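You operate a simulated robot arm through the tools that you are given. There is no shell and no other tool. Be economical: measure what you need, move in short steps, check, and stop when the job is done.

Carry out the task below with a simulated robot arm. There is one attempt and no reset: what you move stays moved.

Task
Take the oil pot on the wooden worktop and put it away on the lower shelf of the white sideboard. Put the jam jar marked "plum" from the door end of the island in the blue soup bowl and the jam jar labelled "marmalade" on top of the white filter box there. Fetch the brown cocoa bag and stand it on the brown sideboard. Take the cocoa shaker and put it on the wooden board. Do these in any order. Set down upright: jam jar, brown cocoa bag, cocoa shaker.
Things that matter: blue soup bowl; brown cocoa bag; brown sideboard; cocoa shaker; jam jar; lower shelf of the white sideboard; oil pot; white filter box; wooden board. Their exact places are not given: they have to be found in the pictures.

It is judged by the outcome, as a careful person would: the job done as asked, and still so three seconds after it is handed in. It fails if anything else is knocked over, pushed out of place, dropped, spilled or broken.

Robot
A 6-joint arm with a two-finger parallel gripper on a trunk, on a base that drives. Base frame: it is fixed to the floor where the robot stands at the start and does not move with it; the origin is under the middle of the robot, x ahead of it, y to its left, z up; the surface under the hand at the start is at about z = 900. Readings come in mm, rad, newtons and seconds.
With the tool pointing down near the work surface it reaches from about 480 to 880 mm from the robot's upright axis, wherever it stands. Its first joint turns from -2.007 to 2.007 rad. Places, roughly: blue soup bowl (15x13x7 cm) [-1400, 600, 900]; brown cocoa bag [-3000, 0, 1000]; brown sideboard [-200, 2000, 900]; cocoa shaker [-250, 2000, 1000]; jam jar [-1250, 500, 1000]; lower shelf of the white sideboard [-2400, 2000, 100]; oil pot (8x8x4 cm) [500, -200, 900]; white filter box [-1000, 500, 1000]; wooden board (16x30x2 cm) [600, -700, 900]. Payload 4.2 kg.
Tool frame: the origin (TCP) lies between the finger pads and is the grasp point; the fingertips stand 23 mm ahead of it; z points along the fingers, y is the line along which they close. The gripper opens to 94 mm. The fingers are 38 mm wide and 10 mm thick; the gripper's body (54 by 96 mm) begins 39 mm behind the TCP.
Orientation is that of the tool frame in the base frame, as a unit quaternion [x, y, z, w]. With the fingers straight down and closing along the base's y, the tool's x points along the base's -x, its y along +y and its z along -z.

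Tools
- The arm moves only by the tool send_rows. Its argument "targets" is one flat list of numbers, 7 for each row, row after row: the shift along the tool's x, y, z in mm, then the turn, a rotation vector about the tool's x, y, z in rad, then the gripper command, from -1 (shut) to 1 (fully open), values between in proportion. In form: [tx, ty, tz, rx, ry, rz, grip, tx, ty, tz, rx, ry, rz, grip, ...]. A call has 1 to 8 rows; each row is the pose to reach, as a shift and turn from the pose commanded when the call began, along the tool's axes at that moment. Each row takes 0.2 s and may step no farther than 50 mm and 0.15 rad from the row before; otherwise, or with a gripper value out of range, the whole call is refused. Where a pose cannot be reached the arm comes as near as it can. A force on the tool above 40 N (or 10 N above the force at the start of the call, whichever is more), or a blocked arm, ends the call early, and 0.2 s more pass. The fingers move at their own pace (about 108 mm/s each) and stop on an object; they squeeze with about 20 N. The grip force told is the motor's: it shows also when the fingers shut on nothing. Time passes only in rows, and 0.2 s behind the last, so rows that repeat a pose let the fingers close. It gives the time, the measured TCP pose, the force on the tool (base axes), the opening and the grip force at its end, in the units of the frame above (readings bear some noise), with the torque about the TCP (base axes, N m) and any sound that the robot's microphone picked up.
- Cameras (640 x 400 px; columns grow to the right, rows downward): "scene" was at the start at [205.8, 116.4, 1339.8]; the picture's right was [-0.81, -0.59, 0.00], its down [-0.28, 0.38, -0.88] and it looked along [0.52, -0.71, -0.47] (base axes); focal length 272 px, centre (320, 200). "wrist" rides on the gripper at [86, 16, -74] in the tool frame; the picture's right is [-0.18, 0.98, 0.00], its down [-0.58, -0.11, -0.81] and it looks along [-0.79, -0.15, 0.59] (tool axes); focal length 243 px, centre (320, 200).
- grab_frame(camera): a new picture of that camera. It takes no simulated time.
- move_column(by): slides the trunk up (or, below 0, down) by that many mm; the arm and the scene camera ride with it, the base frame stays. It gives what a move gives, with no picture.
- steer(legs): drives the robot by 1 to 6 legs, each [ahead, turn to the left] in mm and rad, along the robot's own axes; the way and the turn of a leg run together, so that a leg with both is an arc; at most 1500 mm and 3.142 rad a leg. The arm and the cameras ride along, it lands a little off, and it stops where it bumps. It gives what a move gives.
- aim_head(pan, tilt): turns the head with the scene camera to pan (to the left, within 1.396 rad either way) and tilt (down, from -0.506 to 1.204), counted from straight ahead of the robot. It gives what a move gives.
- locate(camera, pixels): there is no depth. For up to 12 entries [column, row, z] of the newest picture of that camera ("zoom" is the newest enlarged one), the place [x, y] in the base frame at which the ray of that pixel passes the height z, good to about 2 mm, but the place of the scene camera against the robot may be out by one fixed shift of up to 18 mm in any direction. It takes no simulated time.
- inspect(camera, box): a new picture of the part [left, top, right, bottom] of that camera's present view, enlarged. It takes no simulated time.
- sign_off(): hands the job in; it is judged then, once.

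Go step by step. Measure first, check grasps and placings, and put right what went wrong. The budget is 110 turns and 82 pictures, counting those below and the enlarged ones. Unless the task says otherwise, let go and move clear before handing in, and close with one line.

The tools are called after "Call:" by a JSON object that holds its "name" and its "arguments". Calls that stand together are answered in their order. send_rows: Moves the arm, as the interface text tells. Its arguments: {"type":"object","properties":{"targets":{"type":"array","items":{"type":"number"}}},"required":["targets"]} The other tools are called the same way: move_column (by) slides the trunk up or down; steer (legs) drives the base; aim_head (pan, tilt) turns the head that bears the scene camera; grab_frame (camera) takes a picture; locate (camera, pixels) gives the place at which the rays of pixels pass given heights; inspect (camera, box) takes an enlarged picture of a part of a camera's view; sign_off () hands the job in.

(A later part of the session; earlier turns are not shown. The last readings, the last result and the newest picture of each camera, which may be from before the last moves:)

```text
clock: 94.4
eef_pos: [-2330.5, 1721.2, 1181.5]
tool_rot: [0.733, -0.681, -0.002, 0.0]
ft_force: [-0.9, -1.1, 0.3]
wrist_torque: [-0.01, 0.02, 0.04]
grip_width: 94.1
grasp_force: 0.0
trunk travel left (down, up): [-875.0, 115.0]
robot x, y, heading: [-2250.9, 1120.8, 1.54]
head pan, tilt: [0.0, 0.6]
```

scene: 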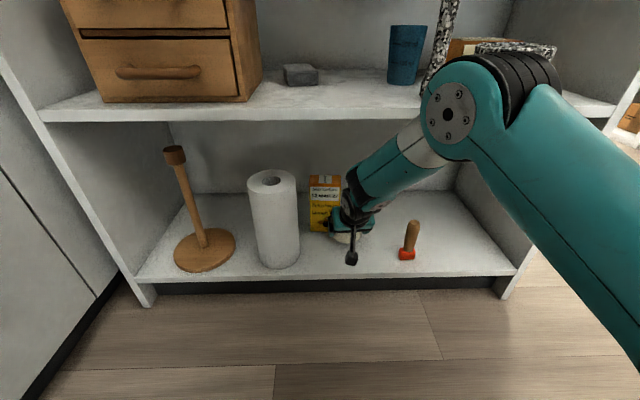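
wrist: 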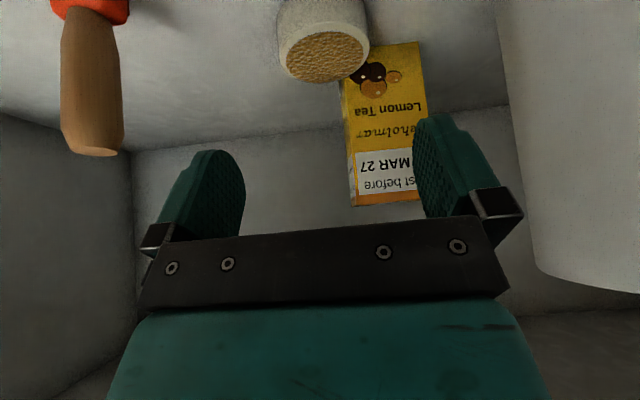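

The tool is vertical again. I'll drive along the lane to the door end of the island and face it.

Call:
{"name": "steer", "arguments": {"legs": [[150, 0], [0, -1.54], [980, 0], [0, -1.57]]}}

Call:
{"name": "aim_head", "arguments": {"pan": 0.0, "tilt": 0.75}}

Call:
{"name": "grab_frame", "arguments": {"camera": "scene"}}

Call:
{"name": "grab_frame", "arguments": {"camera": "wrist"}}

```text
clock: 108.0
eef_pos: [-1198.9, 653.6, 1180.9]
tool_rot: [0.68, 0.734, -0.001, 0.002]
ft_force: [0.4, 0.1, 0.1]
wrist_torque: [-0.02, -0.01, -0.01]
grip_width: 94.0
grasp_force: 0.0
trunk travel left (down, up): [-875.0, 115.0]
robot x, y, heading: [-1281.7, 1250.4, -1.607]
head pan, tilt: [0.0, 0.6]
```

```text
clock: 108.7
eef_pos: [-1199.4, 652.9, 1181.6]
tool_rot: [0.68, 0.734, 0.0, 0.002]
ft_force: [0.3, 0.2, -1.3]
wrist_torque: [0.02, 0.01, -0.03]
grip_width: 94.1
grasp_force: 0.0
trunk travel left (down, up): [-875.0, 115.0]
robot x, y, heading: [-1276.9, 1257.1, -1.606]
head pan, tilt: [0.0, 0.75]
```

```text
47 pictures are left
```

scene: 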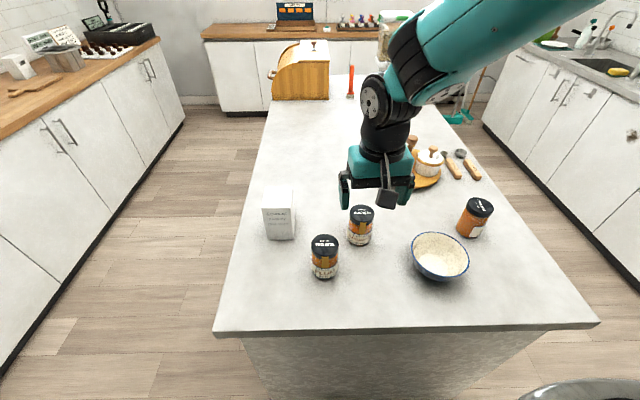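

```text
46 pictures are left
```

wrist: 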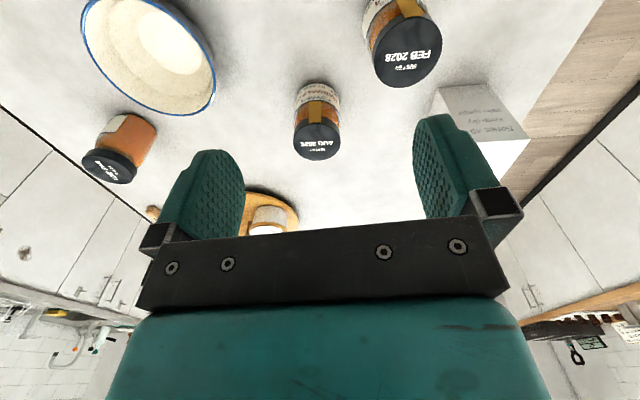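

Now I can see the fronts of the jars, so I'll zoom in on their labels.

Call:
{"name": "inspect", "arguments": {"camera": "scene", "box": [300, 195, 390, 285]}}

Call:
{"name": "inspect", "arguments": {"camera": "scene", "box": [400, 185, 510, 290]}}

Call:
{"name": "locate", "arguments": {"camera": "scene", "pixels": [[323, 241, 1010], [360, 210, 1010], [480, 203, 1010], [440, 245, 970], [412, 250, 970], [469, 258, 970], [265, 207, 1030], [296, 207, 1030], [292, 195, 1030]]}}

Call:
{"name": "locate", "arguments": {"camera": "wrist", "pixels": [[318, 145, 1025], [410, 62, 1025], [108, 170, 1025], [317, 85, 900], [150, 55, 970], [83, 10, 970], [214, 95, 970], [300, 138, 1025], [339, 138, 1025]]}}

```text
4.44 times, centred on (345, 240) of scene
```

zoom: 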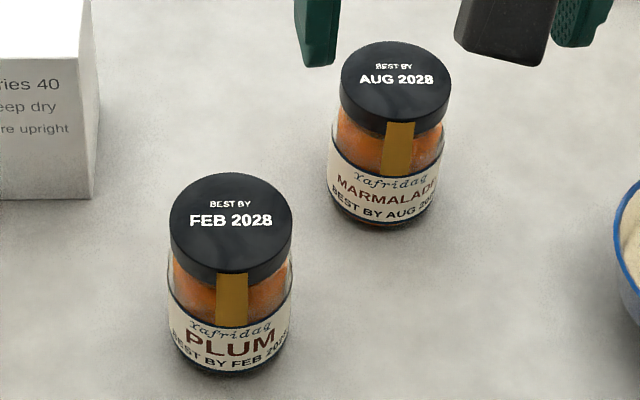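

```text
3.81 times, centred on (455, 238) of scene
```

zoom: 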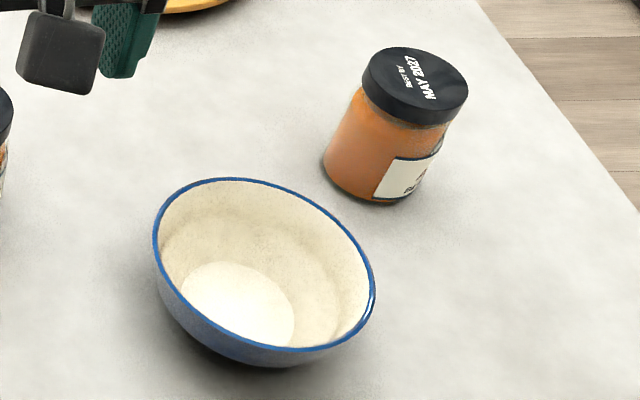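

```text
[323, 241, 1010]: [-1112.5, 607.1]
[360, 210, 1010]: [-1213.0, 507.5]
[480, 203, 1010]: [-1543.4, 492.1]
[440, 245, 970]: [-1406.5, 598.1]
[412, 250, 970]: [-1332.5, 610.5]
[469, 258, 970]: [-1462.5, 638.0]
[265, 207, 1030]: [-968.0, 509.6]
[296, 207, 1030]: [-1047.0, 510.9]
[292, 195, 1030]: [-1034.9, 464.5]
```

```text
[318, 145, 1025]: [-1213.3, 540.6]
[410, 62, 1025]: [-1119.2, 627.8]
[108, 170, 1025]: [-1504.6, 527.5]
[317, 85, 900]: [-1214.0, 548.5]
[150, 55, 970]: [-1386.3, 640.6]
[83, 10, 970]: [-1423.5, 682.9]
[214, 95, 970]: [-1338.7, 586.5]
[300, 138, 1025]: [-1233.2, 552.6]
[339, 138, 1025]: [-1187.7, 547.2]
```

The jar at (323,255) reads PLUM and the one at (360,225) MARMALADE. I'll check the third jar's label and move the hand above the plum jar for an exact measurement.

Call:
{"name": "inspect", "arguments": {"camera": "wrist", "box": [70, 90, 190, 200]}}

Call:
{"name": "send_rows", "arguments": {"targets": [-14, 26, 27, 0, 0, 0, 1, -28, 53, 54, 0, 0, 0, 1, -42, 79, 80, 0, 0, 0, 1]}}

Call:
{"name": "grab_frame", "arguments": {"camera": "wrist"}}

```text
3.64 times, centred on (130, 145) of wrist
```

zoom: 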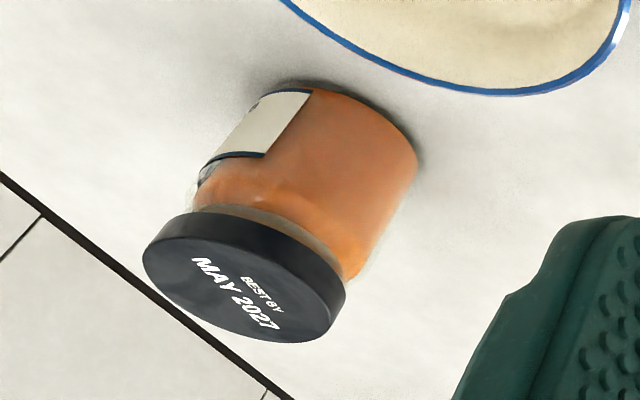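

```text
clock: 109.5
eef_pos: [-1117.3, 617.0, 1101.7]
tool_rot: [0.679, 0.734, -0.001, 0.002]
ft_force: [-0.2, 0.2, 0.2]
wrist_torque: [-0.01, -0.04, -0.01]
grip_width: 94.2
grasp_force: 0.1
trunk travel left (down, up): [-875.0, 115.0]
robot x, y, heading: [-1279.2, 1249.2, -1.607]
head pan, tilt: [0.0, 0.75]
```

```text
42 pictures are left
```

wrist: 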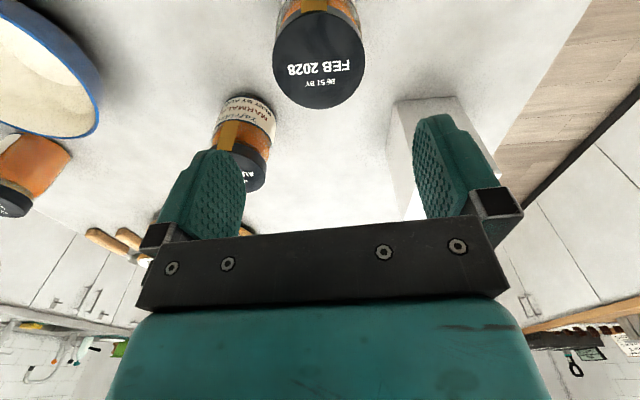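

The third jar's name is hidden, but the PLUM and MARMALADE labels are confirmed. I'll measure the plum lid's position and height.

Call:
{"name": "locate", "arguments": {"camera": "wrist", "pixels": [[318, 60, 1025], [318, 60, 1000], [318, 108, 1010], [273, 55, 1010], [364, 50, 1010], [392, 110, 1030], [462, 98, 1030], [405, 215, 1030], [253, 170, 1010]]}}

Call:
{"name": "locate", "arguments": {"camera": "scene", "pixels": [[323, 277, 900], [360, 244, 900], [268, 240, 900], [295, 239, 900], [442, 282, 900]]}}

```text
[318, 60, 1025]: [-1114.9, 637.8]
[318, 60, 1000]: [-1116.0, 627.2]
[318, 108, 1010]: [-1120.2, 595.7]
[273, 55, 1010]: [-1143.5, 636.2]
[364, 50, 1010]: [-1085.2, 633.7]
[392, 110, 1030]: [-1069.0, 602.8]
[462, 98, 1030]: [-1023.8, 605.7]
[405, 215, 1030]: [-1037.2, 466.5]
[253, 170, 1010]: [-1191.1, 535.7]
```

```text
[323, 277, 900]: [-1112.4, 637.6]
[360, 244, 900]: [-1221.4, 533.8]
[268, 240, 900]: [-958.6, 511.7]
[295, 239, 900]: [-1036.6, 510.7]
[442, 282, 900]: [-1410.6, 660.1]
```

The plum jar is at (-1115.5,625) with its lid top at 1010, and the scene camera reads about 18 mm low in y. I'll go down, grip it by the lid (TCP 993) and lift.

Call:
{"name": "send_rows", "arguments": {"targets": [7.8, 2.4, 36, 0, 0, 0, 1, 7.8, 2.4, 72, 0, 0, 0, 1, 7.8, 2.4, 108.7, 0, 0, 0, 1, 7.8, 2.4, 108.7, 0, 0, 0, -1, 7.8, 2.4, 108.7, 0, 0, 0, -1, 7.8, 2.4, 108.7, 0, 0, 0, -1, 7.8, 2.4, 90, 0, 0, 0, -1, 7.8, 2.4, 45, 0, 0, 0, -1]}}

Call:
{"name": "grab_frame", "arguments": {"camera": "wrist"}}

```text
clock: 111.3
eef_pos: [-1117.5, 622.9, 1054.7]
tool_rot: [0.679, 0.734, 0.0, 0.002]
ft_force: [0.1, -0.7, -4.9]
wrist_torque: [0.04, 0.01, 0.03]
grip_width: 66.4
grasp_force: 20.2
trunk travel left (down, up): [-875.0, 115.0]
robot x, y, heading: [-1279.7, 1251.7, -1.605]
head pan, tilt: [0.0, 0.75]
```

```text
41 pictures are left
```

wrist: 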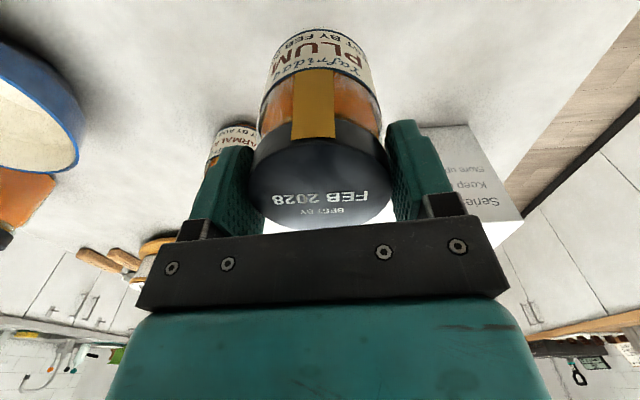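

The plum jar is held at 66 mm. I'll carry it high over to the bowl and look.

Call:
{"name": "send_rows", "arguments": {"targets": [0, 0, -45, 0, 0, 0, -1, 5, -46, -60, 0, 0, 0, -1, 12, -92, -60, 0, 0, 0, -1, 19, -138, -60, 0, 0, 0, -1, 26, -184, -60, 0, 0, 0, -1, 32, -230, -60, 0, 0, 0, -1, 38, -276, -60, 0, 0, 0, -1]}}

Call:
{"name": "grab_frame", "arguments": {"camera": "wrist"}}

Call:
{"name": "grab_frame", "arguments": {"camera": "scene"}}

```text
clock: 112.9
eef_pos: [-1393.4, 640.7, 1117.0]
tool_rot: [0.678, 0.735, -0.001, 0.003]
ft_force: [-0.3, -0.4, -4.8]
wrist_torque: [-0.02, -0.02, 0.01]
grip_width: 65.8
grasp_force: 19.6
trunk travel left (down, up): [-875.0, 115.0]
robot x, y, heading: [-1280.8, 1252.7, -1.601]
head pan, tilt: [0.0, 0.75]
```

```text
40 pictures are left
```

wrist: 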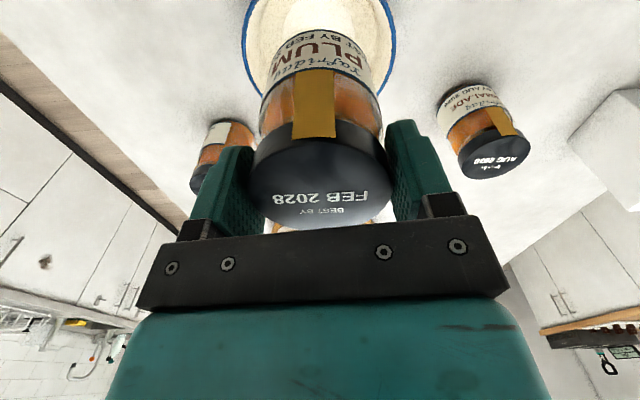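

```text
39 pictures are left
```

scene: 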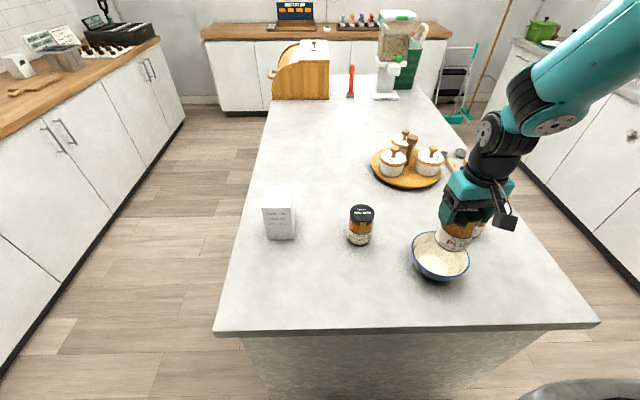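

I'll measure the bowl's rim from both views.

Call:
{"name": "locate", "arguments": {"camera": "scene", "pixels": [[440.3, 255.1, 970], [412, 250, 970], [469.5, 262, 970], [431.4, 232.2, 970], [447, 278, 970], [434, 264, 906]]}}

Call:
{"name": "locate", "arguments": {"camera": "wrist", "pixels": [[242, 35, 970], [242, 20, 970], [396, 35, 970], [396, 15, 970], [262, 95, 970], [385, 90, 970]]}}

```text
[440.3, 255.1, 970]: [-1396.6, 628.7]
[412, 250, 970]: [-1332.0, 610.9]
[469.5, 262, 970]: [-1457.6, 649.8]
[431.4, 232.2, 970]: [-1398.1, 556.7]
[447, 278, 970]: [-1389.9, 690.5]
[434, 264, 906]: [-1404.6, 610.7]
```

```text
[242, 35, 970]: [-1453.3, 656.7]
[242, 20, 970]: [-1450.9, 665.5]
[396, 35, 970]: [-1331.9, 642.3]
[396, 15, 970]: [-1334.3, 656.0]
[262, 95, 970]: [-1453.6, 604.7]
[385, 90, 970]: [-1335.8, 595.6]
```

The bowl's centre is at about (-1394,643), right under the jar. I'll lower it in.

Call:
{"name": "send_rows", "arguments": {"targets": [2, 0, 35, 0, 0, 0, -1, 2, 0, 70, 0, 0, 0, -1, 2, 0, 98, 0, 0, 0, -1, 2, 0, 98, 0, 0, 0, -1]}}

Call:
{"name": "send_rows", "arguments": {"targets": [0, 0, 4, 0, 0, 0, -1, 0, 0, 6, 0, 0, 0, -1, 0, 0, 8, 0, 0, 0, -1]}}

Call:
{"name": "inspect", "arguments": {"camera": "scene", "box": [390, 170, 540, 300]}}

```text
clock: 113.9
eef_pos: [-1395.2, 644.0, 1017.5]
tool_rot: [0.679, 0.734, 0.0, 0.002]
ft_force: [-0.2, -0.1, -4.3]
wrist_torque: [0.02, 0.0, 0.05]
grip_width: 65.5
grasp_force: 19.9
trunk travel left (down, up): [-875.0, 115.0]
robot x, y, heading: [-1283.8, 1252.1, -1.601]
head pan, tilt: [0.0, 0.75]
```

```text
clock: 114.7
eef_pos: [-1394.4, 642.5, 1010.0]
tool_rot: [0.679, 0.734, -0.001, 0.002]
ft_force: [-0.4, -2.2, -3.9]
wrist_torque: [-0.1, 0.04, 0.02]
grip_width: 65.8
grasp_force: 20.6
trunk travel left (down, up): [-875.0, 115.0]
robot x, y, heading: [-1282.2, 1249.8, -1.599]
head pan, tilt: [0.0, 0.75]
```

```text
3.08 times, centred on (465, 235) of scene
```

zoom: 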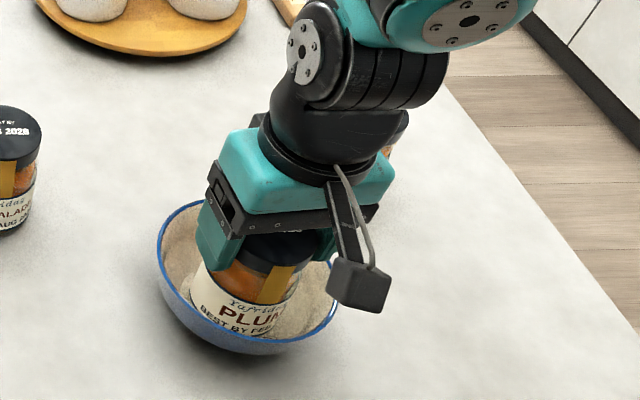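

The slight -2.2 N in y says the jar brushes the near side of the bowl. I'll shift 4 mm away from it and keep lowering in small steps.

Call:
{"name": "send_rows", "arguments": {"targets": [-4, 0, 0, 0, 0, 0, -1, -4, 0, 2, 0, 0, 0, -1, -4, 0, 3, 0, 0, 0, -1]}}

Call:
{"name": "send_rows", "arguments": {"targets": [0, 0, 2, 0, 0, 0, -1, 0, 0, 3, 0, 0, 0, -1]}}

```text
clock: 115.5
eef_pos: [-1394.2, 639.9, 1008.3]
tool_rot: [0.679, 0.734, -0.001, 0.002]
ft_force: [0.4, 0.3, -4.8]
wrist_torque: [0.01, 0.01, 0.01]
grip_width: 65.4
grasp_force: 19.7
trunk travel left (down, up): [-875.0, 115.0]
robot x, y, heading: [-1280.2, 1252.8, -1.605]
head pan, tilt: [0.0, 0.75]
```

```text
clock: 116.1
eef_pos: [-1393.9, 638.5, 1002.8]
tool_rot: [0.679, 0.734, 0.0, 0.001]
ft_force: [-0.4, 0.7, -5.3]
wrist_torque: [-0.03, 0.02, -0.02]
grip_width: 65.8
grasp_force: 20.1
trunk travel left (down, up): [-875.0, 115.0]
robot x, y, heading: [-1280.3, 1256.7, -1.601]
head pan, tilt: [0.0, 0.75]
```

Free now, with no side force. I'll keep going down a little at a time.

Call:
{"name": "send_rows", "arguments": {"targets": [0, 0, 1.5, 0, 0, 0, -1, 0, 0, 3, 0, 0, 0, -1]}}

Call:
{"name": "send_rows", "arguments": {"targets": [0, 0, 1.5, 0, 0, 0, -1, 0, 0, 3, 0, 0, 0, -1]}}

```text
clock: 116.7
eef_pos: [-1394.7, 639.2, 1001.3]
tool_rot: [0.679, 0.734, -0.001, 0.002]
ft_force: [0.2, 0.8, -3.9]
wrist_torque: [0.06, 0.06, 0.0]
grip_width: 65.6
grasp_force: 19.8
trunk travel left (down, up): [-875.0, 115.0]
robot x, y, heading: [-1278.5, 1252.2, -1.601]
head pan, tilt: [0.0, 0.75]
```

```text
clock: 117.3
eef_pos: [-1393.1, 638.4, 999.9]
tool_rot: [0.678, 0.735, -0.003, 0.004]
ft_force: [0.0, 2.4, 29.7]
wrist_torque: [0.09, 0.01, 0.22]
grip_width: 66.1
grasp_force: 20.0
trunk travel left (down, up): [-875.0, 115.0]
robot x, y, heading: [-1280.9, 1256.5, -1.602]
head pan, tilt: [0.0, 0.75]
```

It's seated (29.7 N). I'll ease off, release and rise, then check.

Call:
{"name": "send_rows", "arguments": {"targets": [0, 0, -1, 0, 0, 0, -1, 0, 0, -1, 0, 0, 0, 0.6, 0, 0, -1, 0, 0, 0, 1, 0, 0, -1, 0, 0, 0, 1, 0, 0, -30, 0, 0, 0, 1, 0, 0, -75, 0, 0, 0, 1, 0, 0, -115, 0, 0, 0, 1]}}

Call:
{"name": "inspect", "arguments": {"camera": "scene", "box": [330, 170, 530, 300]}}

```text
clock: 118.9
eef_pos: [-1394.7, 638.2, 1112.9]
tool_rot: [0.68, 0.733, -0.001, 0.003]
ft_force: [0.2, -0.8, -0.1]
wrist_torque: [0.0, 0.03, -0.04]
grip_width: 93.9
grasp_force: 0.0
trunk travel left (down, up): [-875.0, 115.0]
robot x, y, heading: [-1281.0, 1255.2, -1.602]
head pan, tilt: [0.0, 0.75]
```

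```text
3.08 times, centred on (430, 235) of scene
```

zoom: 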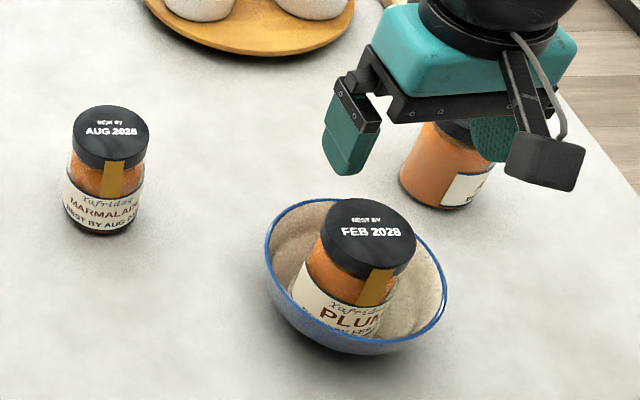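

PLUM stands upright in the bowl. Next I'll move above the marmalade jar to measure it and the box.

Call:
{"name": "send_rows", "arguments": {"targets": [-25, 34, 0, 0, 0, 0, 1, -51, 68, 0, 0, 0, 0, 1, -76, 102, 0, 0, 0, 0, 1, -102, 136, 0, 0, 0, 0, 1, -127, 170, 0, 0, 0, 0, 1]}}

Call:
{"name": "grab_frame", "arguments": {"camera": "wrist"}}

```text
clock: 120.1
eef_pos: [-1214.4, 526.8, 1114.2]
tool_rot: [0.679, 0.734, 0.0, 0.002]
ft_force: [-0.6, -0.4, 0.4]
wrist_torque: [-0.02, -0.02, 0.03]
grip_width: 94.2
grasp_force: 0.1
trunk travel left (down, up): [-875.0, 115.0]
robot x, y, heading: [-1284.6, 1251.0, -1.605]
head pan, tilt: [0.0, 0.75]
```

```text
36 pictures are left
```

wrist: 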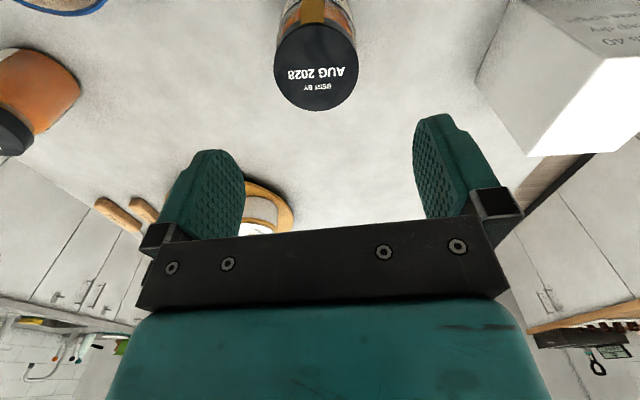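

I'll locate the marmalade lid and the top face of the box.

Call:
{"name": "locate", "arguments": {"camera": "wrist", "pixels": [[315, 110, 1000], [274, 65, 1000], [357, 62, 1000], [315, 70, 1000], [525, 155, 1030], [581, 56, 1030], [525, 155, 1015], [581, 56, 1015], [475, 80, 900], [617, 151, 1030], [617, 151, 1015]]}}

```text
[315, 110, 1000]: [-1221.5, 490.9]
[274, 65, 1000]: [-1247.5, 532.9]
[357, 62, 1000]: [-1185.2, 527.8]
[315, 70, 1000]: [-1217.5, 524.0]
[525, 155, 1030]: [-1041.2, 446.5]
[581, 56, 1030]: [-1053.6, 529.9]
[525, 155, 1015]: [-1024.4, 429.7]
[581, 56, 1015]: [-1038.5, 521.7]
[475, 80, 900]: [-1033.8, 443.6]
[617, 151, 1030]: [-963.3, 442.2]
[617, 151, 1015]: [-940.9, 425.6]
```

Marmalade is at (-1217,524). The box top is centred at about (-1003,485) with z≈1026. I'll grip the jar the same way and lift it.

Call:
{"name": "send_rows", "arguments": {"targets": [-2.6, -2.8, 40, 0, 0, 0, 1, -2.6, -2.8, 80, 0, 0, 0, 1, -2.6, -2.8, 121, 0, 0, 0, 1, -2.6, -2.8, 121, 0, 0, 0, -1, -2.6, -2.8, 121, 0, 0, 0, -1, -2.6, -2.8, 121, 0, 0, 0, -1, -2.6, -2.8, 100, 0, 0, 0, -1, -2.6, -2.8, 55, 0, 0, 0, -1]}}

Call:
{"name": "send_rows", "arguments": {"targets": [0, 0, -45, 0, 0, 0, -1, 0, 0, -90, 0, 0, 0, -1, -9, 42, -120, 0, 0, 0, -1, -18, 84, -120, 0, 0, 0, -1, -28, 126, -120, 0, 0, 0, -1, -38, 168, -120, 0, 0, 0, -1, -47, 196, -120, 0, 0, 0, -1, -55, 211, -120, 0, 0, 0, -1]}}

Call:
{"name": "grab_frame", "arguments": {"camera": "wrist"}}

Call:
{"name": "grab_frame", "arguments": {"camera": "scene"}}

```text
clock: 121.9
eef_pos: [-1216.1, 523.5, 1058.3]
tool_rot: [0.68, 0.733, 0.001, 0.001]
ft_force: [-0.7, 0.2, -5.1]
wrist_torque: [0.02, 0.04, -0.01]
grip_width: 65.5
grasp_force: 20.3
trunk travel left (down, up): [-875.0, 115.0]
robot x, y, heading: [-1278.0, 1253.1, -1.602]
head pan, tilt: [0.0, 0.75]
```

```text
refused: row 3 steps farther than a row can; nothing moved
```

```text
35 pictures are left
```

wrist: 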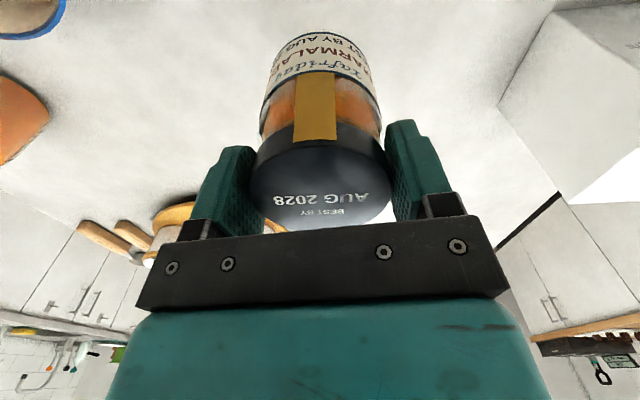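

```text
34 pictures are left
```

scene: 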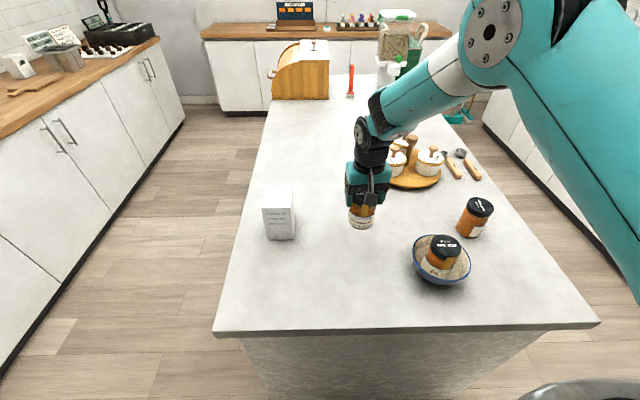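

Held; the refusal was only a step that was too long. I'll lift 120 mm and then move over to the box.

Call:
{"name": "send_rows", "arguments": {"targets": [0, 0, -45, 0, 0, 0, -1, 0, 0, -90, 0, 0, 0, -1, -6, 25, -120, 0, 0, 0, -1, -17, 67, -120, 0, 0, 0, -1, -28, 110, -120, 0, 0, 0, -1, -39, 153, -120, 0, 0, 0, -1, -49, 190, -120, 0, 0, 0, -1, -55, 210, -120, 0, 0, 0, -1]}}

Call:
{"name": "grab_frame", "arguments": {"camera": "wrist"}}

Call:
{"name": "inspect", "arguments": {"camera": "scene", "box": [220, 140, 380, 260]}}

```text
clock: 123.7
eef_pos: [-1006.5, 488.6, 1178.1]
tool_rot: [0.68, 0.734, 0.0, 0.0]
ft_force: [-0.3, -0.2, -4.3]
wrist_torque: [-0.02, -0.04, 0.01]
grip_width: 65.7
grasp_force: 20.1
out of reach, approached as far as the arm can: row 8
trunk travel left (down, up): [-875.0, 115.0]
robot x, y, heading: [-1279.9, 1255.6, -1.596]
head pan, tilt: [0.0, 0.75]
```

```text
33 pictures are left
```

wrist: 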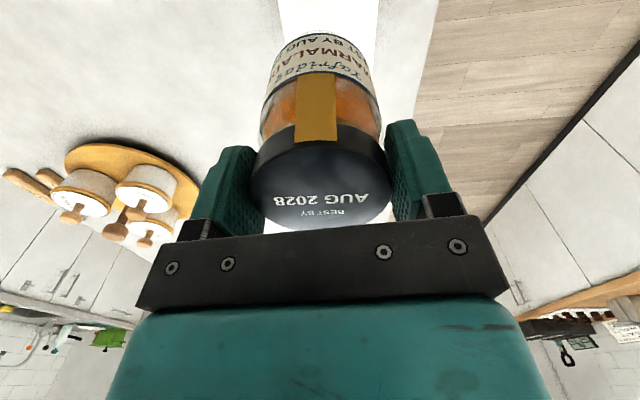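

```text
3.33 times, centred on (300, 200) of scene
```

zoom: 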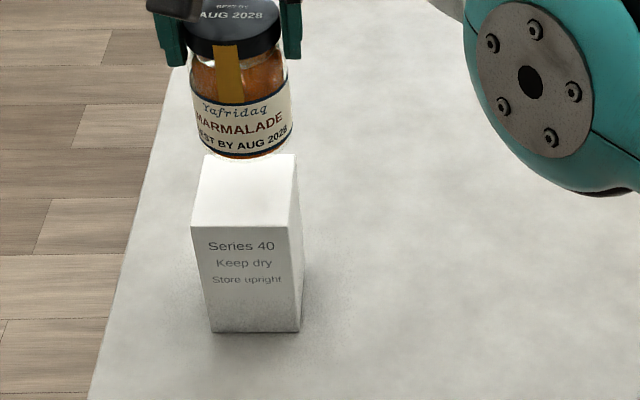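

I'll check the box edges under the jar, (279,8) and (381,8), along with the box top corners in the scene zoom.

Call:
{"name": "locate", "arguments": {"camera": "wrist", "pixels": [[278, 8, 1026], [381, 8, 1026]]}}

Call:
{"name": "locate", "arguments": {"camera": "zoom", "pixels": [[191, 228, 1026], [290, 226, 1026], [294, 153, 1026], [204, 155, 1026], [212, 333, 900], [300, 332, 900]]}}

```text
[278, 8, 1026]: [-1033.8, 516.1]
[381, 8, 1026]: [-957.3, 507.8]
```

```text
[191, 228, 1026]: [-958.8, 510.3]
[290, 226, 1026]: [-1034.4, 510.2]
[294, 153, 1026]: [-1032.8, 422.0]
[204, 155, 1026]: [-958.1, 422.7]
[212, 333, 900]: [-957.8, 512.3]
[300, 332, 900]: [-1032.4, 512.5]
```

The box top is centred at about (-995.5,484). I'll shift over and lower in steps.

Call:
{"name": "send_rows", "arguments": {"targets": [-2, 5, 18, 0, 0, 0, -1, -5.4, 10.6, 36, 0, 0, 0, -1, -5.4, 10.6, 48, 0, 0, 0, -1, -5.4, 10.6, 48, 0, 0, 0, -1]}}

Call:
{"name": "send_rows", "arguments": {"targets": [0, 0, 2, 0, 0, 0, -1, 0, 0, 5, 0, 0, 0, -1]}}

```text
clock: 124.7
eef_pos: [-1000.2, 487.8, 1129.5]
tool_rot: [0.679, 0.734, 0.0, 0.002]
ft_force: [1.2, 0.4, -5.5]
wrist_torque: [0.02, -0.01, 0.0]
grip_width: 65.8
grasp_force: 20.1
out of reach, approached as far as the arm can: row 1, 2, 3, 4
trunk travel left (down, up): [-875.0, 115.0]
robot x, y, heading: [-1282.2, 1254.6, -1.599]
head pan, tilt: [0.0, 0.75]
```

```text
clock: 125.3
eef_pos: [-999.6, 487.0, 1125.8]
tool_rot: [0.68, 0.734, -0.001, 0.002]
ft_force: [0.1, -0.2, -4.5]
wrist_torque: [0.01, 0.0, 0.02]
grip_width: 65.4
grasp_force: 20.6
trunk travel left (down, up): [-875.0, 115.0]
robot x, y, heading: [-1280.0, 1254.8, -1.603]
head pan, tilt: [0.0, 0.75]
```

It's within 5 mm of centre, which fits the box top. I'll lower until contact.

Call:
{"name": "send_rows", "arguments": {"targets": [0, 0, 2, 0, 0, 0, -1, 0, 0, 4, 0, 0, 0, -1]}}

Call:
{"name": "send_rows", "arguments": {"targets": [0, 0, 1.5, 0, 0, 0, -1, 0, 0, 3, 0, 0, 0, -1]}}

```text
clock: 125.9
eef_pos: [-1000.2, 486.5, 1123.1]
tool_rot: [0.679, 0.734, -0.001, 0.002]
ft_force: [-0.9, -1.1, -1.7]
wrist_torque: [-0.01, 0.16, 0.02]
grip_width: 65.2
grasp_force: 20.0
trunk travel left (down, up): [-875.0, 115.0]
robot x, y, heading: [-1282.8, 1255.6, -1.601]
head pan, tilt: [0.0, 0.75]
```

```text
clock: 126.5
eef_pos: [-999.7, 488.5, 1123.2]
tool_rot: [0.679, 0.734, -0.002, 0.005]
ft_force: [-1.7, -0.4, 20.8]
wrist_torque: [0.17, 0.53, 0.11]
grip_width: 65.9
grasp_force: 19.8
trunk travel left (down, up): [-875.0, 115.0]
robot x, y, heading: [-1280.1, 1252.4, -1.601]
head pan, tilt: [0.0, 0.75]
```

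It's seated on the box. I'll ease off, release, rise and look.

Call:
{"name": "send_rows", "arguments": {"targets": [0, 0, -2.5, 0, 0, 0, -1, 0, 0, -2.5, 0, 0, 0, 0.5, 0, 0, -2.5, 0, 0, 0, 1, 0, 0, -2.5, 0, 0, 0, 1, 0, 0, -20, 0, 0, 0, 1, 0, 0, -50, 0, 0, 0, 1, 0, 0, -75, 0, 0, 0, 1]}}

Call:
{"name": "inspect", "arguments": {"camera": "scene", "box": [220, 140, 480, 290]}}

```text
clock: 128.1
eef_pos: [-1001.2, 495.7, 1193.6]
tool_rot: [0.679, 0.734, 0.0, 0.002]
ft_force: [0.6, -1.3, -0.3]
wrist_torque: [0.04, -0.01, -0.04]
grip_width: 93.9
grasp_force: 0.2
out of reach, approached as far as the arm can: row 6, 7
trunk travel left (down, up): [-875.0, 115.0]
robot x, y, heading: [-1279.1, 1254.6, -1.603]
head pan, tilt: [0.0, 0.75]
```

```text
2.46 times, centred on (350, 215) of scene
```

zoom: 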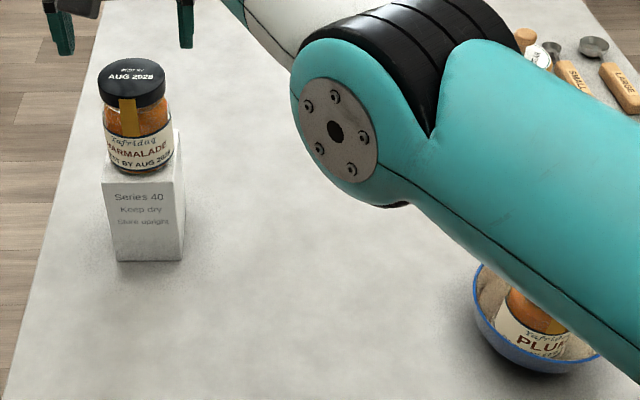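

Marmalade stands upright on the filter box. I'll raise and tuck the arm, then drive round toward the cocoa bag's counter.

Call:
{"name": "send_rows", "arguments": {"targets": [0, 0, -10, 0, 0, 0, 1, 27, -34, -10, 0, 0, 0, 1, 54, -68, -10, 0, 0, 0, 1, 81, -102, -10, 0, 0, 0, 1, 108, -136, -10, 0, 0, 0, 1, 135, -170, -10, 0, 0, 0, 1, 162, -204, -10, 0, 0, 0, 1, 189, -240, -10, 0, 0, 0, 1]}}

Call:
{"name": "move_column", "arguments": {"by": 80}}

Call:
{"name": "steer", "arguments": {"legs": [[0, -1.54], [1020, 0], [0, 1.57]]}}

Call:
{"name": "aim_head", "arguments": {"pan": -0.3, "tilt": 0.5}}

Call:
{"name": "grab_frame", "arguments": {"camera": "scene"}}

```text
clock: 129.9
eef_pos: [-1255.0, 663.9, 1203.1]
tool_rot: [0.679, 0.734, -0.001, 0.003]
ft_force: [1.0, 0.1, -0.1]
wrist_torque: [0.03, 0.0, -0.03]
grip_width: 94.1
grasp_force: 0.1
trunk travel left (down, up): [-875.0, 115.0]
robot x, y, heading: [-1277.2, 1253.9, -1.604]
head pan, tilt: [0.0, 0.75]
```

```text
clock: 131.1
eef_pos: [-1255.6, 662.3, 1281.7]
tool_rot: [0.679, 0.734, 0.0, 0.002]
ft_force: [0.3, 0.8, 1.1]
wrist_torque: [0.0, -0.01, 0.02]
grip_width: 94.0
grasp_force: 0.0
trunk travel left (down, up): [-955.0, 35.0]
robot x, y, heading: [-1278.2, 1251.8, -1.6]
head pan, tilt: [0.0, 0.75]
```

```text
clock: 143.8
eef_pos: [-2256.8, 649.4, 1281.8]
tool_rot: [0.67, 0.742, -0.001, 0.002]
ft_force: [0.2, -1.1, 0.0]
wrist_torque: [-0.02, 0.01, 0.0]
grip_width: 94.2
grasp_force: 0.0
trunk travel left (down, up): [-955.0, 35.0]
robot x, y, heading: [-2295.6, 1238.6, -1.577]
head pan, tilt: [0.0, 0.75]
```

```text
clock: 144.6
eef_pos: [-2257.3, 649.4, 1282.1]
tool_rot: [0.67, 0.743, 0.0, 0.002]
ft_force: [0.6, 0.2, -0.3]
wrist_torque: [0.01, 0.01, 0.0]
grip_width: 94.3
grasp_force: 0.0
trunk travel left (down, up): [-955.0, 35.0]
robot x, y, heading: [-2299.1, 1238.1, -1.578]
head pan, tilt: [-0.3, 0.499]
```

```text
30 pictures are left
```

scene: 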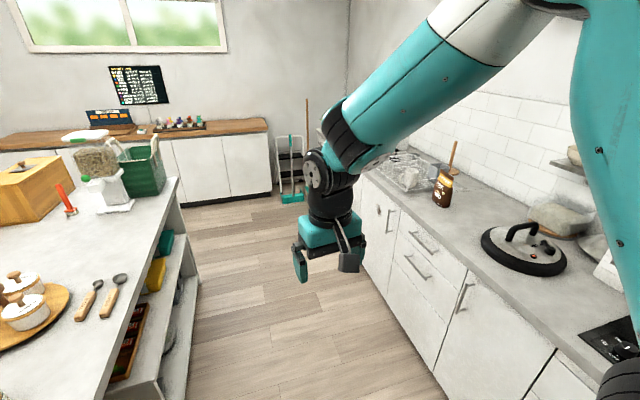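

The aisle floor is clear and the bag is at (443,190). I'll locate it.

Call:
{"name": "locate", "arguments": {"camera": "scene", "pixels": [[443, 207, 900], [433, 203, 900], [451, 207, 900], [443, 170, 1080], [475, 290, 900], [183, 180, 900]]}}

Call:
{"name": "inspect", "arguments": {"camera": "scene", "box": [400, 150, 490, 230]}}

```text
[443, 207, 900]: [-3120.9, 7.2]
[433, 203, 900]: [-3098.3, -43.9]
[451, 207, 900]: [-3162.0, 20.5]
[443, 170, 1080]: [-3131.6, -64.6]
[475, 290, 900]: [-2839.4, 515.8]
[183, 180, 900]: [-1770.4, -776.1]
```

```text
5.00 times, centred on (445, 190) of scene
```

zoom: 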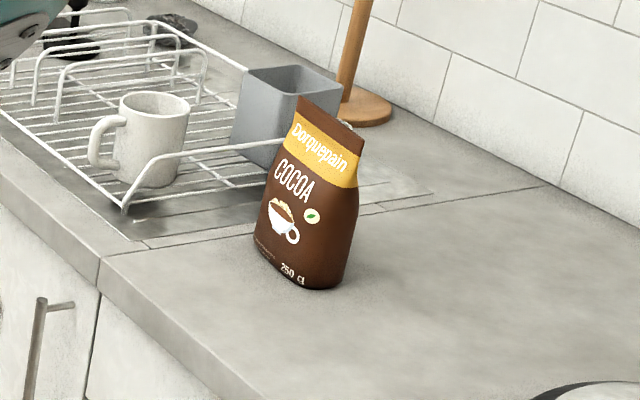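

The bag stands at about (-3120,0), its front turned some 28° from +x. I'll drive down the aisle, face it, and look from close up.

Call:
{"name": "steer", "arguments": {"legs": [[1240, 0], [0, -1.565], [90, 0]]}}

Call:
{"name": "send_rows", "arguments": {"targets": [0, 0, 0, 0, 0, 0.149, 1, 0, 0, 0, 0, 0, 0.297, 1, 0, 0, 0, 0, 0, 0.446, 1, 0, 0, 0, 0, 0, 0.595, 1, 0, 0, 0, 0, 0, 0.743, 1, 0, 0, 0, 0, 0, 0.892, 1, 0, 0, 0, 0, 0, 1.04, 1, 0, 0, 0, 0, 0, 1.188, 1]}}

Call:
{"name": "aim_head", "arguments": {"pan": 0.0, "tilt": 0.75}}

Call:
{"name": "grab_frame", "arguments": {"camera": "scene"}}

Call:
{"name": "grab_frame", "arguments": {"camera": "wrist"}}

```text
clock: 155.4
eef_pos: [-2979.3, -75.4, 1283.3]
tool_rot: [0.997, 0.071, -0.001, 0.001]
ft_force: [0.4, 0.6, 1.0]
wrist_torque: [0.0, -0.02, -0.01]
grip_width: 94.1
grasp_force: 0.0
trunk travel left (down, up): [-955.0, 35.0]
robot x, y, heading: [-2390.8, -8.8, -3.108]
head pan, tilt: [-0.3, 0.499]
```

```text
clock: 157.2
eef_pos: [-2978.1, -77.1, 1281.1]
tool_rot: [0.865, -0.501, -0.001, 0.002]
ft_force: [0.6, -0.2, 0.2]
wrist_torque: [-0.01, 0.01, -0.03]
grip_width: 94.1
grasp_force: 0.1
trunk travel left (down, up): [-955.0, 35.0]
robot x, y, heading: [-2388.2, -14.5, -3.109]
head pan, tilt: [-0.3, 0.499]
```

```text
clock: 158.0
eef_pos: [-2978.1, -75.7, 1282.9]
tool_rot: [0.866, -0.499, -0.001, 0.002]
ft_force: [0.2, -0.3, 0.0]
wrist_torque: [-0.01, 0.02, 0.02]
grip_width: 93.9
grasp_force: 0.0
trunk travel left (down, up): [-955.0, 35.0]
robot x, y, heading: [-2392.8, -15.6, -3.106]
head pan, tilt: [0.0, 0.75]
```

```text
28 pictures are left
```

scene: 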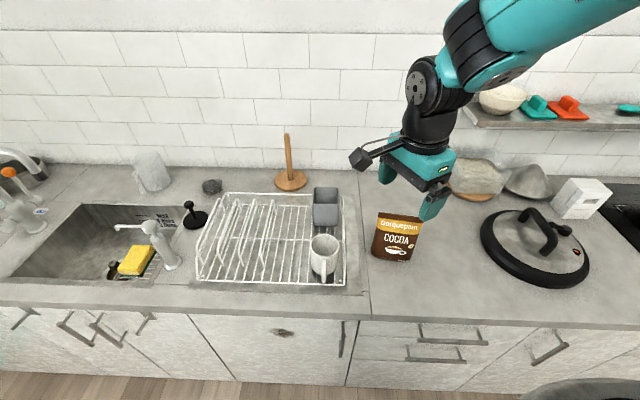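

```text
27 pictures are left
```

wrist: 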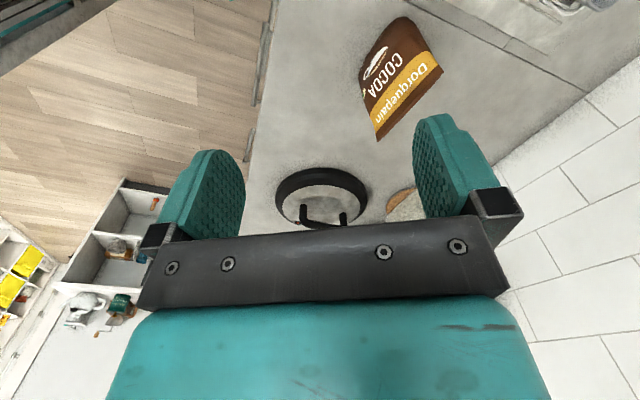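

I'll locate the bag's base corners in the scene and its top edge (378,139)–(441,72) in the wrist view.

Call:
{"name": "locate", "arguments": {"camera": "scene", "pixels": [[372, 256, 900], [409, 263, 900], [378, 213, 1060], [422, 219, 1060], [378, 213, 1040], [422, 219, 1040]]}}

Call:
{"name": "locate", "arguments": {"camera": "wrist", "pixels": [[378, 139, 1060], [441, 72, 1060], [378, 139, 1040], [441, 72, 1040], [362, 72, 900], [404, 16, 900], [384, 40, 900]]}}

Call:
{"name": "inspect", "arguments": {"camera": "wrist", "box": [340, 0, 460, 150]}}

```text
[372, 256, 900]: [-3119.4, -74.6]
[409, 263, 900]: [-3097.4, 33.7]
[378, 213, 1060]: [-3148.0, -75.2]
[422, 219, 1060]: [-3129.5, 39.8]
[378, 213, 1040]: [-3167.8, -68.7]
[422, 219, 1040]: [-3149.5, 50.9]
```

```text
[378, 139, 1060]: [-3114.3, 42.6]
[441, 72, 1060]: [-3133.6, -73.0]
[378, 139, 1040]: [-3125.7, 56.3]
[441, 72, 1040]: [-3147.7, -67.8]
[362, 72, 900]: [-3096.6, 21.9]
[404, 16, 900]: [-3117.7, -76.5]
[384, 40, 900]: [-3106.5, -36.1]
```

```text
2.67 times, centred on (400, 75) of wrist
```

zoom: 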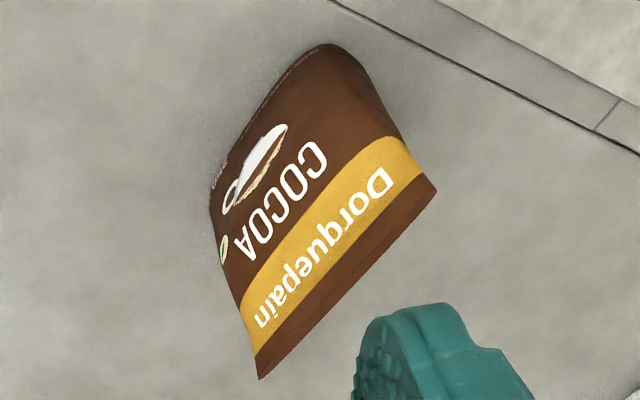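

The bag's top edge runs from (-3134,-73) to (-3114,43) at z≈1060, so its face normal is about -10° from +x. I'll turn the hand 0.70 rad to close across its thickness, move above it and lower the trunk 150 mm.

Call:
{"name": "send_rows", "arguments": {"targets": [-31, 24, 0, 0, 0, 0.14, 1, -62, 48, 0, 0, 0, 0.28, 1, -93, 72, 0, 0, 0, 0.42, 1, -124, 96.6, 0, 0, 0, 0.56, 1, -124, 96.6, 0, 0, 0, 0.7, 1]}}

Call:
{"name": "move_column", "arguments": {"by": -150}}

Call:
{"name": "grab_frame", "arguments": {"camera": "wrist"}}

```text
clock: 159.2
eef_pos: [-3123.4, -17.6, 1281.2]
tool_rot: [-0.642, 0.767, 0.0, -0.002]
ft_force: [-0.1, 0.7, 0.7]
wrist_torque: [0.0, -0.03, 0.0]
grip_width: 93.9
grasp_force: 0.0
trunk travel left (down, up): [-955.0, 35.0]
robot x, y, heading: [-2387.9, -14.9, -3.113]
head pan, tilt: [0.0, 0.75]
```

```text
clock: 160.9
eef_pos: [-3123.2, -17.5, 1132.2]
tool_rot: [-0.642, 0.766, 0.0, -0.003]
ft_force: [1.0, -0.7, -1.0]
wrist_torque: [0.0, 0.03, 0.0]
grip_width: 94.1
grasp_force: 0.0
trunk travel left (down, up): [-805.0, 185.0]
robot x, y, heading: [-2386.4, -13.7, -3.11]
head pan, tilt: [0.0, 0.75]
```

```text
25 pictures are left
```

wrist: 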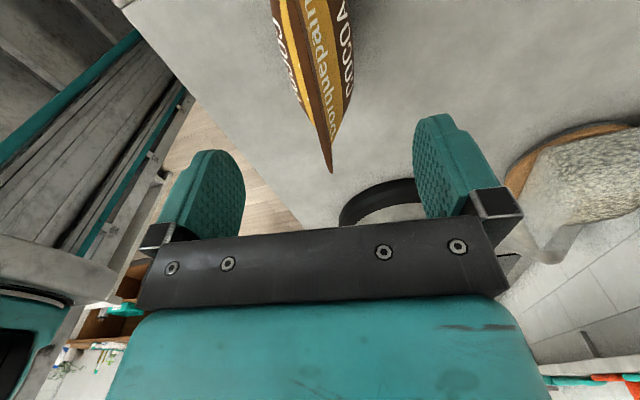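

The bag sits between the fingers. I'll check the seam's direction against the tool.

Call:
{"name": "locate", "arguments": {"camera": "wrist", "pixels": [[331, 171, 1060], [300, 50, 1060], [312, 95, 1060], [331, 171, 1050], [300, 50, 1050]]}}

```text
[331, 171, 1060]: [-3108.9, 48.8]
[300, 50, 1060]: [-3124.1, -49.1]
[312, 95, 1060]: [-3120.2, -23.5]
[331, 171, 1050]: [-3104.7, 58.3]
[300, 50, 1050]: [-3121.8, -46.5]
```

Aligned to within a degree or two. I'll shift 4 mm, go down to TCP 1028, close and lift.

Call:
{"name": "send_rows", "arguments": {"targets": [-2.7, -3.6, 35, 0, 0, 0, 1, -2.7, -3.6, 70, 0, 0, 0, 1, -2.7, -3.6, 104, 0, 0, 0, 1, -2.7, -3.6, 104, 0, 0, 0, -1, -2.7, -3.6, 104, 0, 0, 0, -1, -2.7, -3.6, 104, 0, 0, 0, -1, -2.7, -3.6, 104, 0, 0, 0, -1, -2.7, -3.6, 104, 0, 0, 0, -1]}}

Call:
{"name": "send_rows", "arguments": {"targets": [0, 0, -15, 0, 0, 0, -1, 0, 0, -50, 0, 0, 0, -1, 0, 0, -95, 0, 0, 0, -1]}}

Call:
{"name": "grab_frame", "arguments": {"camera": "wrist"}}

Call:
{"name": "inspect", "arguments": {"camera": "scene", "box": [330, 140, 490, 290]}}

```text
clock: 162.5
eef_pos: [-3121.4, -17.0, 1030.4]
tool_rot: [-0.643, 0.766, 0.002, -0.005]
ft_force: [6.4, 0.2, 19.4]
wrist_torque: [0.13, -0.35, 0.13]
grip_width: 31.4
grasp_force: 20.1
trunk travel left (down, up): [-805.0, 185.0]
robot x, y, heading: [-2389.1, -14.0, -3.107]
head pan, tilt: [0.0, 0.75]
stopped in row 7: the force on the tool passed its limit at 41 N (the readings are from after the stop); the commanded pose is now the measured one
```

```text
clock: 163.3
eef_pos: [-3121.3, -19.2, 1122.9]
tool_rot: [-0.643, 0.766, 0.0, -0.002]
ft_force: [-0.4, 0.4, -2.1]
wrist_torque: [-0.01, -0.01, -0.03]
grip_width: 6.8
grasp_force: 20.1
trunk travel left (down, up): [-805.0, 185.0]
robot x, y, heading: [-2390.6, -14.9, -3.107]
head pan, tilt: [0.0, 0.75]
```

```text
24 pictures are left
```

wrist: 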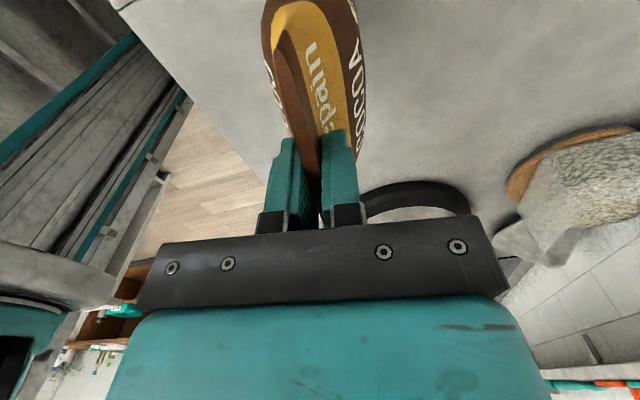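

```text
2.67 times, centred on (410, 215) of scene
```

zoom: 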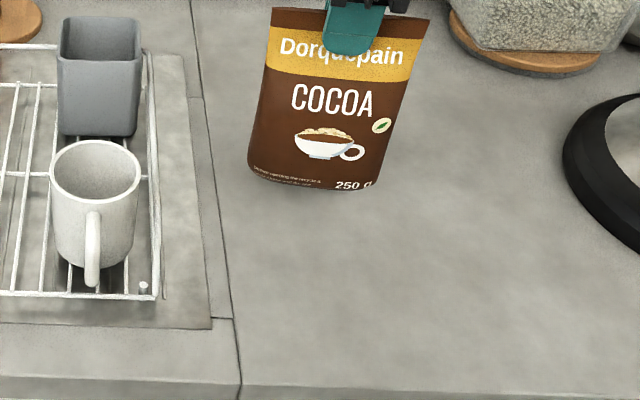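

The bag slid to its flat top seam and is held there (6.8 mm wide, -2.1 N), hanging straight. I'll raise it, tuck the arm in and drive round to the brown sideboard.

Call:
{"name": "move_column", "arguments": {"by": 183}}

Call:
{"name": "send_rows", "arguments": {"targets": [0, -35, 0, 0, 0, 0, -1, 0, -70, 0, 0, 0, 0, -1, 0, -105, 0, 0, 0, 0, -1, 0, -135, 0, 0, 0, 0, -1]}}

Call:
{"name": "steer", "arguments": {"legs": [[-90, 0], [0, -1.575], [1270, 0], [0, -1.565], [1500, 0], [330, 0]]}}

Call:
{"name": "aim_head", "arguments": {"pan": 1.3, "tilt": 0.7}}

Call:
{"name": "grab_frame", "arguments": {"camera": "scene"}}

```text
clock: 165.3
eef_pos: [-3122.8, -17.7, 1306.6]
tool_rot: [-0.643, 0.766, 0.001, -0.002]
ft_force: [0.1, -0.4, -2.7]
wrist_torque: [-0.03, -0.03, 0.0]
grip_width: 6.9
grasp_force: 20.1
trunk travel left (down, up): [-988.0, 2.0]
robot x, y, heading: [-2393.5, -15.3, -3.105]
head pan, tilt: [0.0, 0.75]
```

```text
clock: 166.3
eef_pos: [-2988.0, -40.9, 1305.1]
tool_rot: [-0.643, 0.766, 0.0, -0.004]
ft_force: [-1.0, 0.7, -2.3]
wrist_torque: [-0.04, 0.02, -0.02]
grip_width: 7.1
grasp_force: 20.3
trunk travel left (down, up): [-988.0, 2.0]
robot x, y, heading: [-2393.1, -16.6, -3.102]
head pan, tilt: [0.0, 0.75]
```

```text
clock: 189.7
eef_pos: [71.2, 1399.5, 1307.3]
tool_rot: [0.76, 0.65, 0.004, 0.0]
ft_force: [0.9, 0.1, -1.9]
wrist_torque: [0.06, 0.02, 0.0]
grip_width: 6.9
grasp_force: 20.4
trunk travel left (down, up): [-988.0, 2.0]
robot x, y, heading: [-528.5, 1357.9, 0.053]
head pan, tilt: [0.0, 0.75]
```

```text
clock: 191.2
eef_pos: [70.5, 1399.0, 1307.0]
tool_rot: [0.759, 0.651, 0.004, 0.0]
ft_force: [-0.3, -0.7, -2.1]
wrist_torque: [0.01, 0.01, 0.01]
grip_width: 6.9
grasp_force: 20.3
trunk travel left (down, up): [-988.0, 2.0]
robot x, y, heading: [-525.7, 1356.7, 0.054]
head pan, tilt: [1.3, 0.7]
```

```text
22 pictures are left
```

scene: 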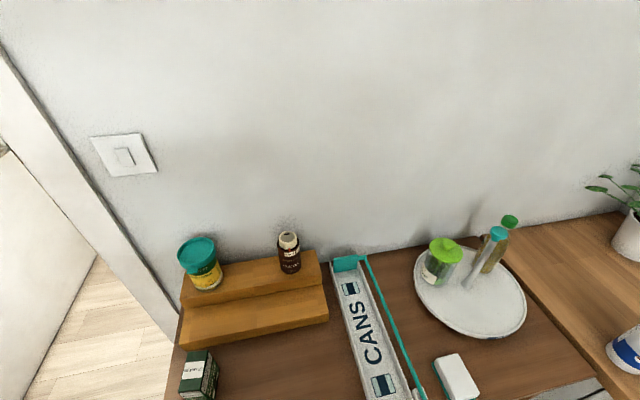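

I'll measure the sideboard top: the riser's front edge, the small box, the "CANS" tray, the white box and the shaker.

Call:
{"name": "locate", "arguments": {"camera": "scene", "pixels": [[180, 348, 900], [329, 321, 900], [216, 375, 900], [362, 400, 900], [335, 275, 960], [289, 240, 1040], [291, 273, 960], [435, 362, 930], [445, 300, 920], [520, 330, 920], [208, 350, 960], [216, 398, 900]]}}

Call:
{"name": "aim_head", "arguments": {"pan": 1.3, "tilt": 1.15}}

Call:
{"name": "grab_frame", "arguments": {"camera": "scene"}}

```text
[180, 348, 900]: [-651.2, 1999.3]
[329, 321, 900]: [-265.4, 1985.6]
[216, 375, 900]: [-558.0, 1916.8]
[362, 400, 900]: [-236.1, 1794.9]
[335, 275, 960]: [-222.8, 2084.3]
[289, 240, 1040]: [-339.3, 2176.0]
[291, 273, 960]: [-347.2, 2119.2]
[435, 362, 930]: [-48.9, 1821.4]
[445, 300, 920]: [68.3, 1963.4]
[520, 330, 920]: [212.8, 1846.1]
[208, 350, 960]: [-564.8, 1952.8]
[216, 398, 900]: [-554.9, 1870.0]
```

```text
clock: 192.1
eef_pos: [71.7, 1398.3, 1306.8]
tool_rot: [0.76, 0.65, 0.004, 0.0]
ft_force: [0.0, -0.6, -1.3]
wrist_torque: [-0.04, 0.0, -0.03]
grip_width: 6.8
grasp_force: 20.0
trunk travel left (down, up): [-988.0, 2.0]
robot x, y, heading: [-524.9, 1362.5, 0.057]
head pan, tilt: [1.3, 1.15]
```

```text
21 pictures are left
```

scene: 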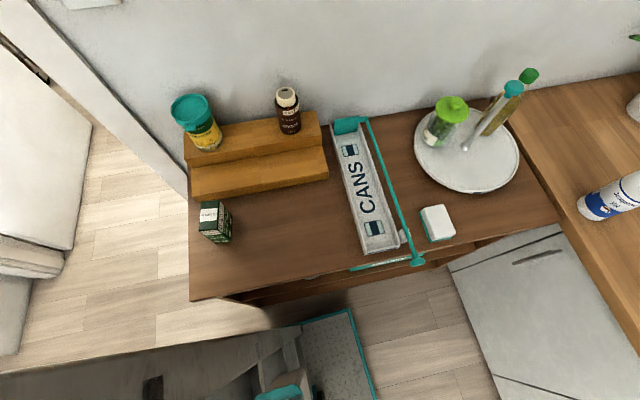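

There's a wide free patch between the green box and the CANS tray, around (295,228). I'll locate its bounds.

Call:
{"name": "locate", "arguments": {"camera": "scene", "pixels": [[191, 298, 900], [355, 268, 900], [233, 238, 900], [362, 252, 900], [329, 178, 900], [192, 200, 900], [295, 225, 900], [440, 256, 900], [290, 92, 1040], [291, 130, 960], [305, 195, 900], [412, 264, 920]]}}

```text
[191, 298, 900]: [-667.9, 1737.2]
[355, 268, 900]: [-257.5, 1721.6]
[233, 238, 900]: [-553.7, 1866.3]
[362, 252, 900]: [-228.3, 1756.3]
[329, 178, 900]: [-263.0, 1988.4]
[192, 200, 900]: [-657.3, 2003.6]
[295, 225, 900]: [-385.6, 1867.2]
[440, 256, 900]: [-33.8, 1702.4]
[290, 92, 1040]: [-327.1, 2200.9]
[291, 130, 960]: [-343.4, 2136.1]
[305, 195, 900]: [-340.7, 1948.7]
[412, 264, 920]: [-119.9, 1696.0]
```

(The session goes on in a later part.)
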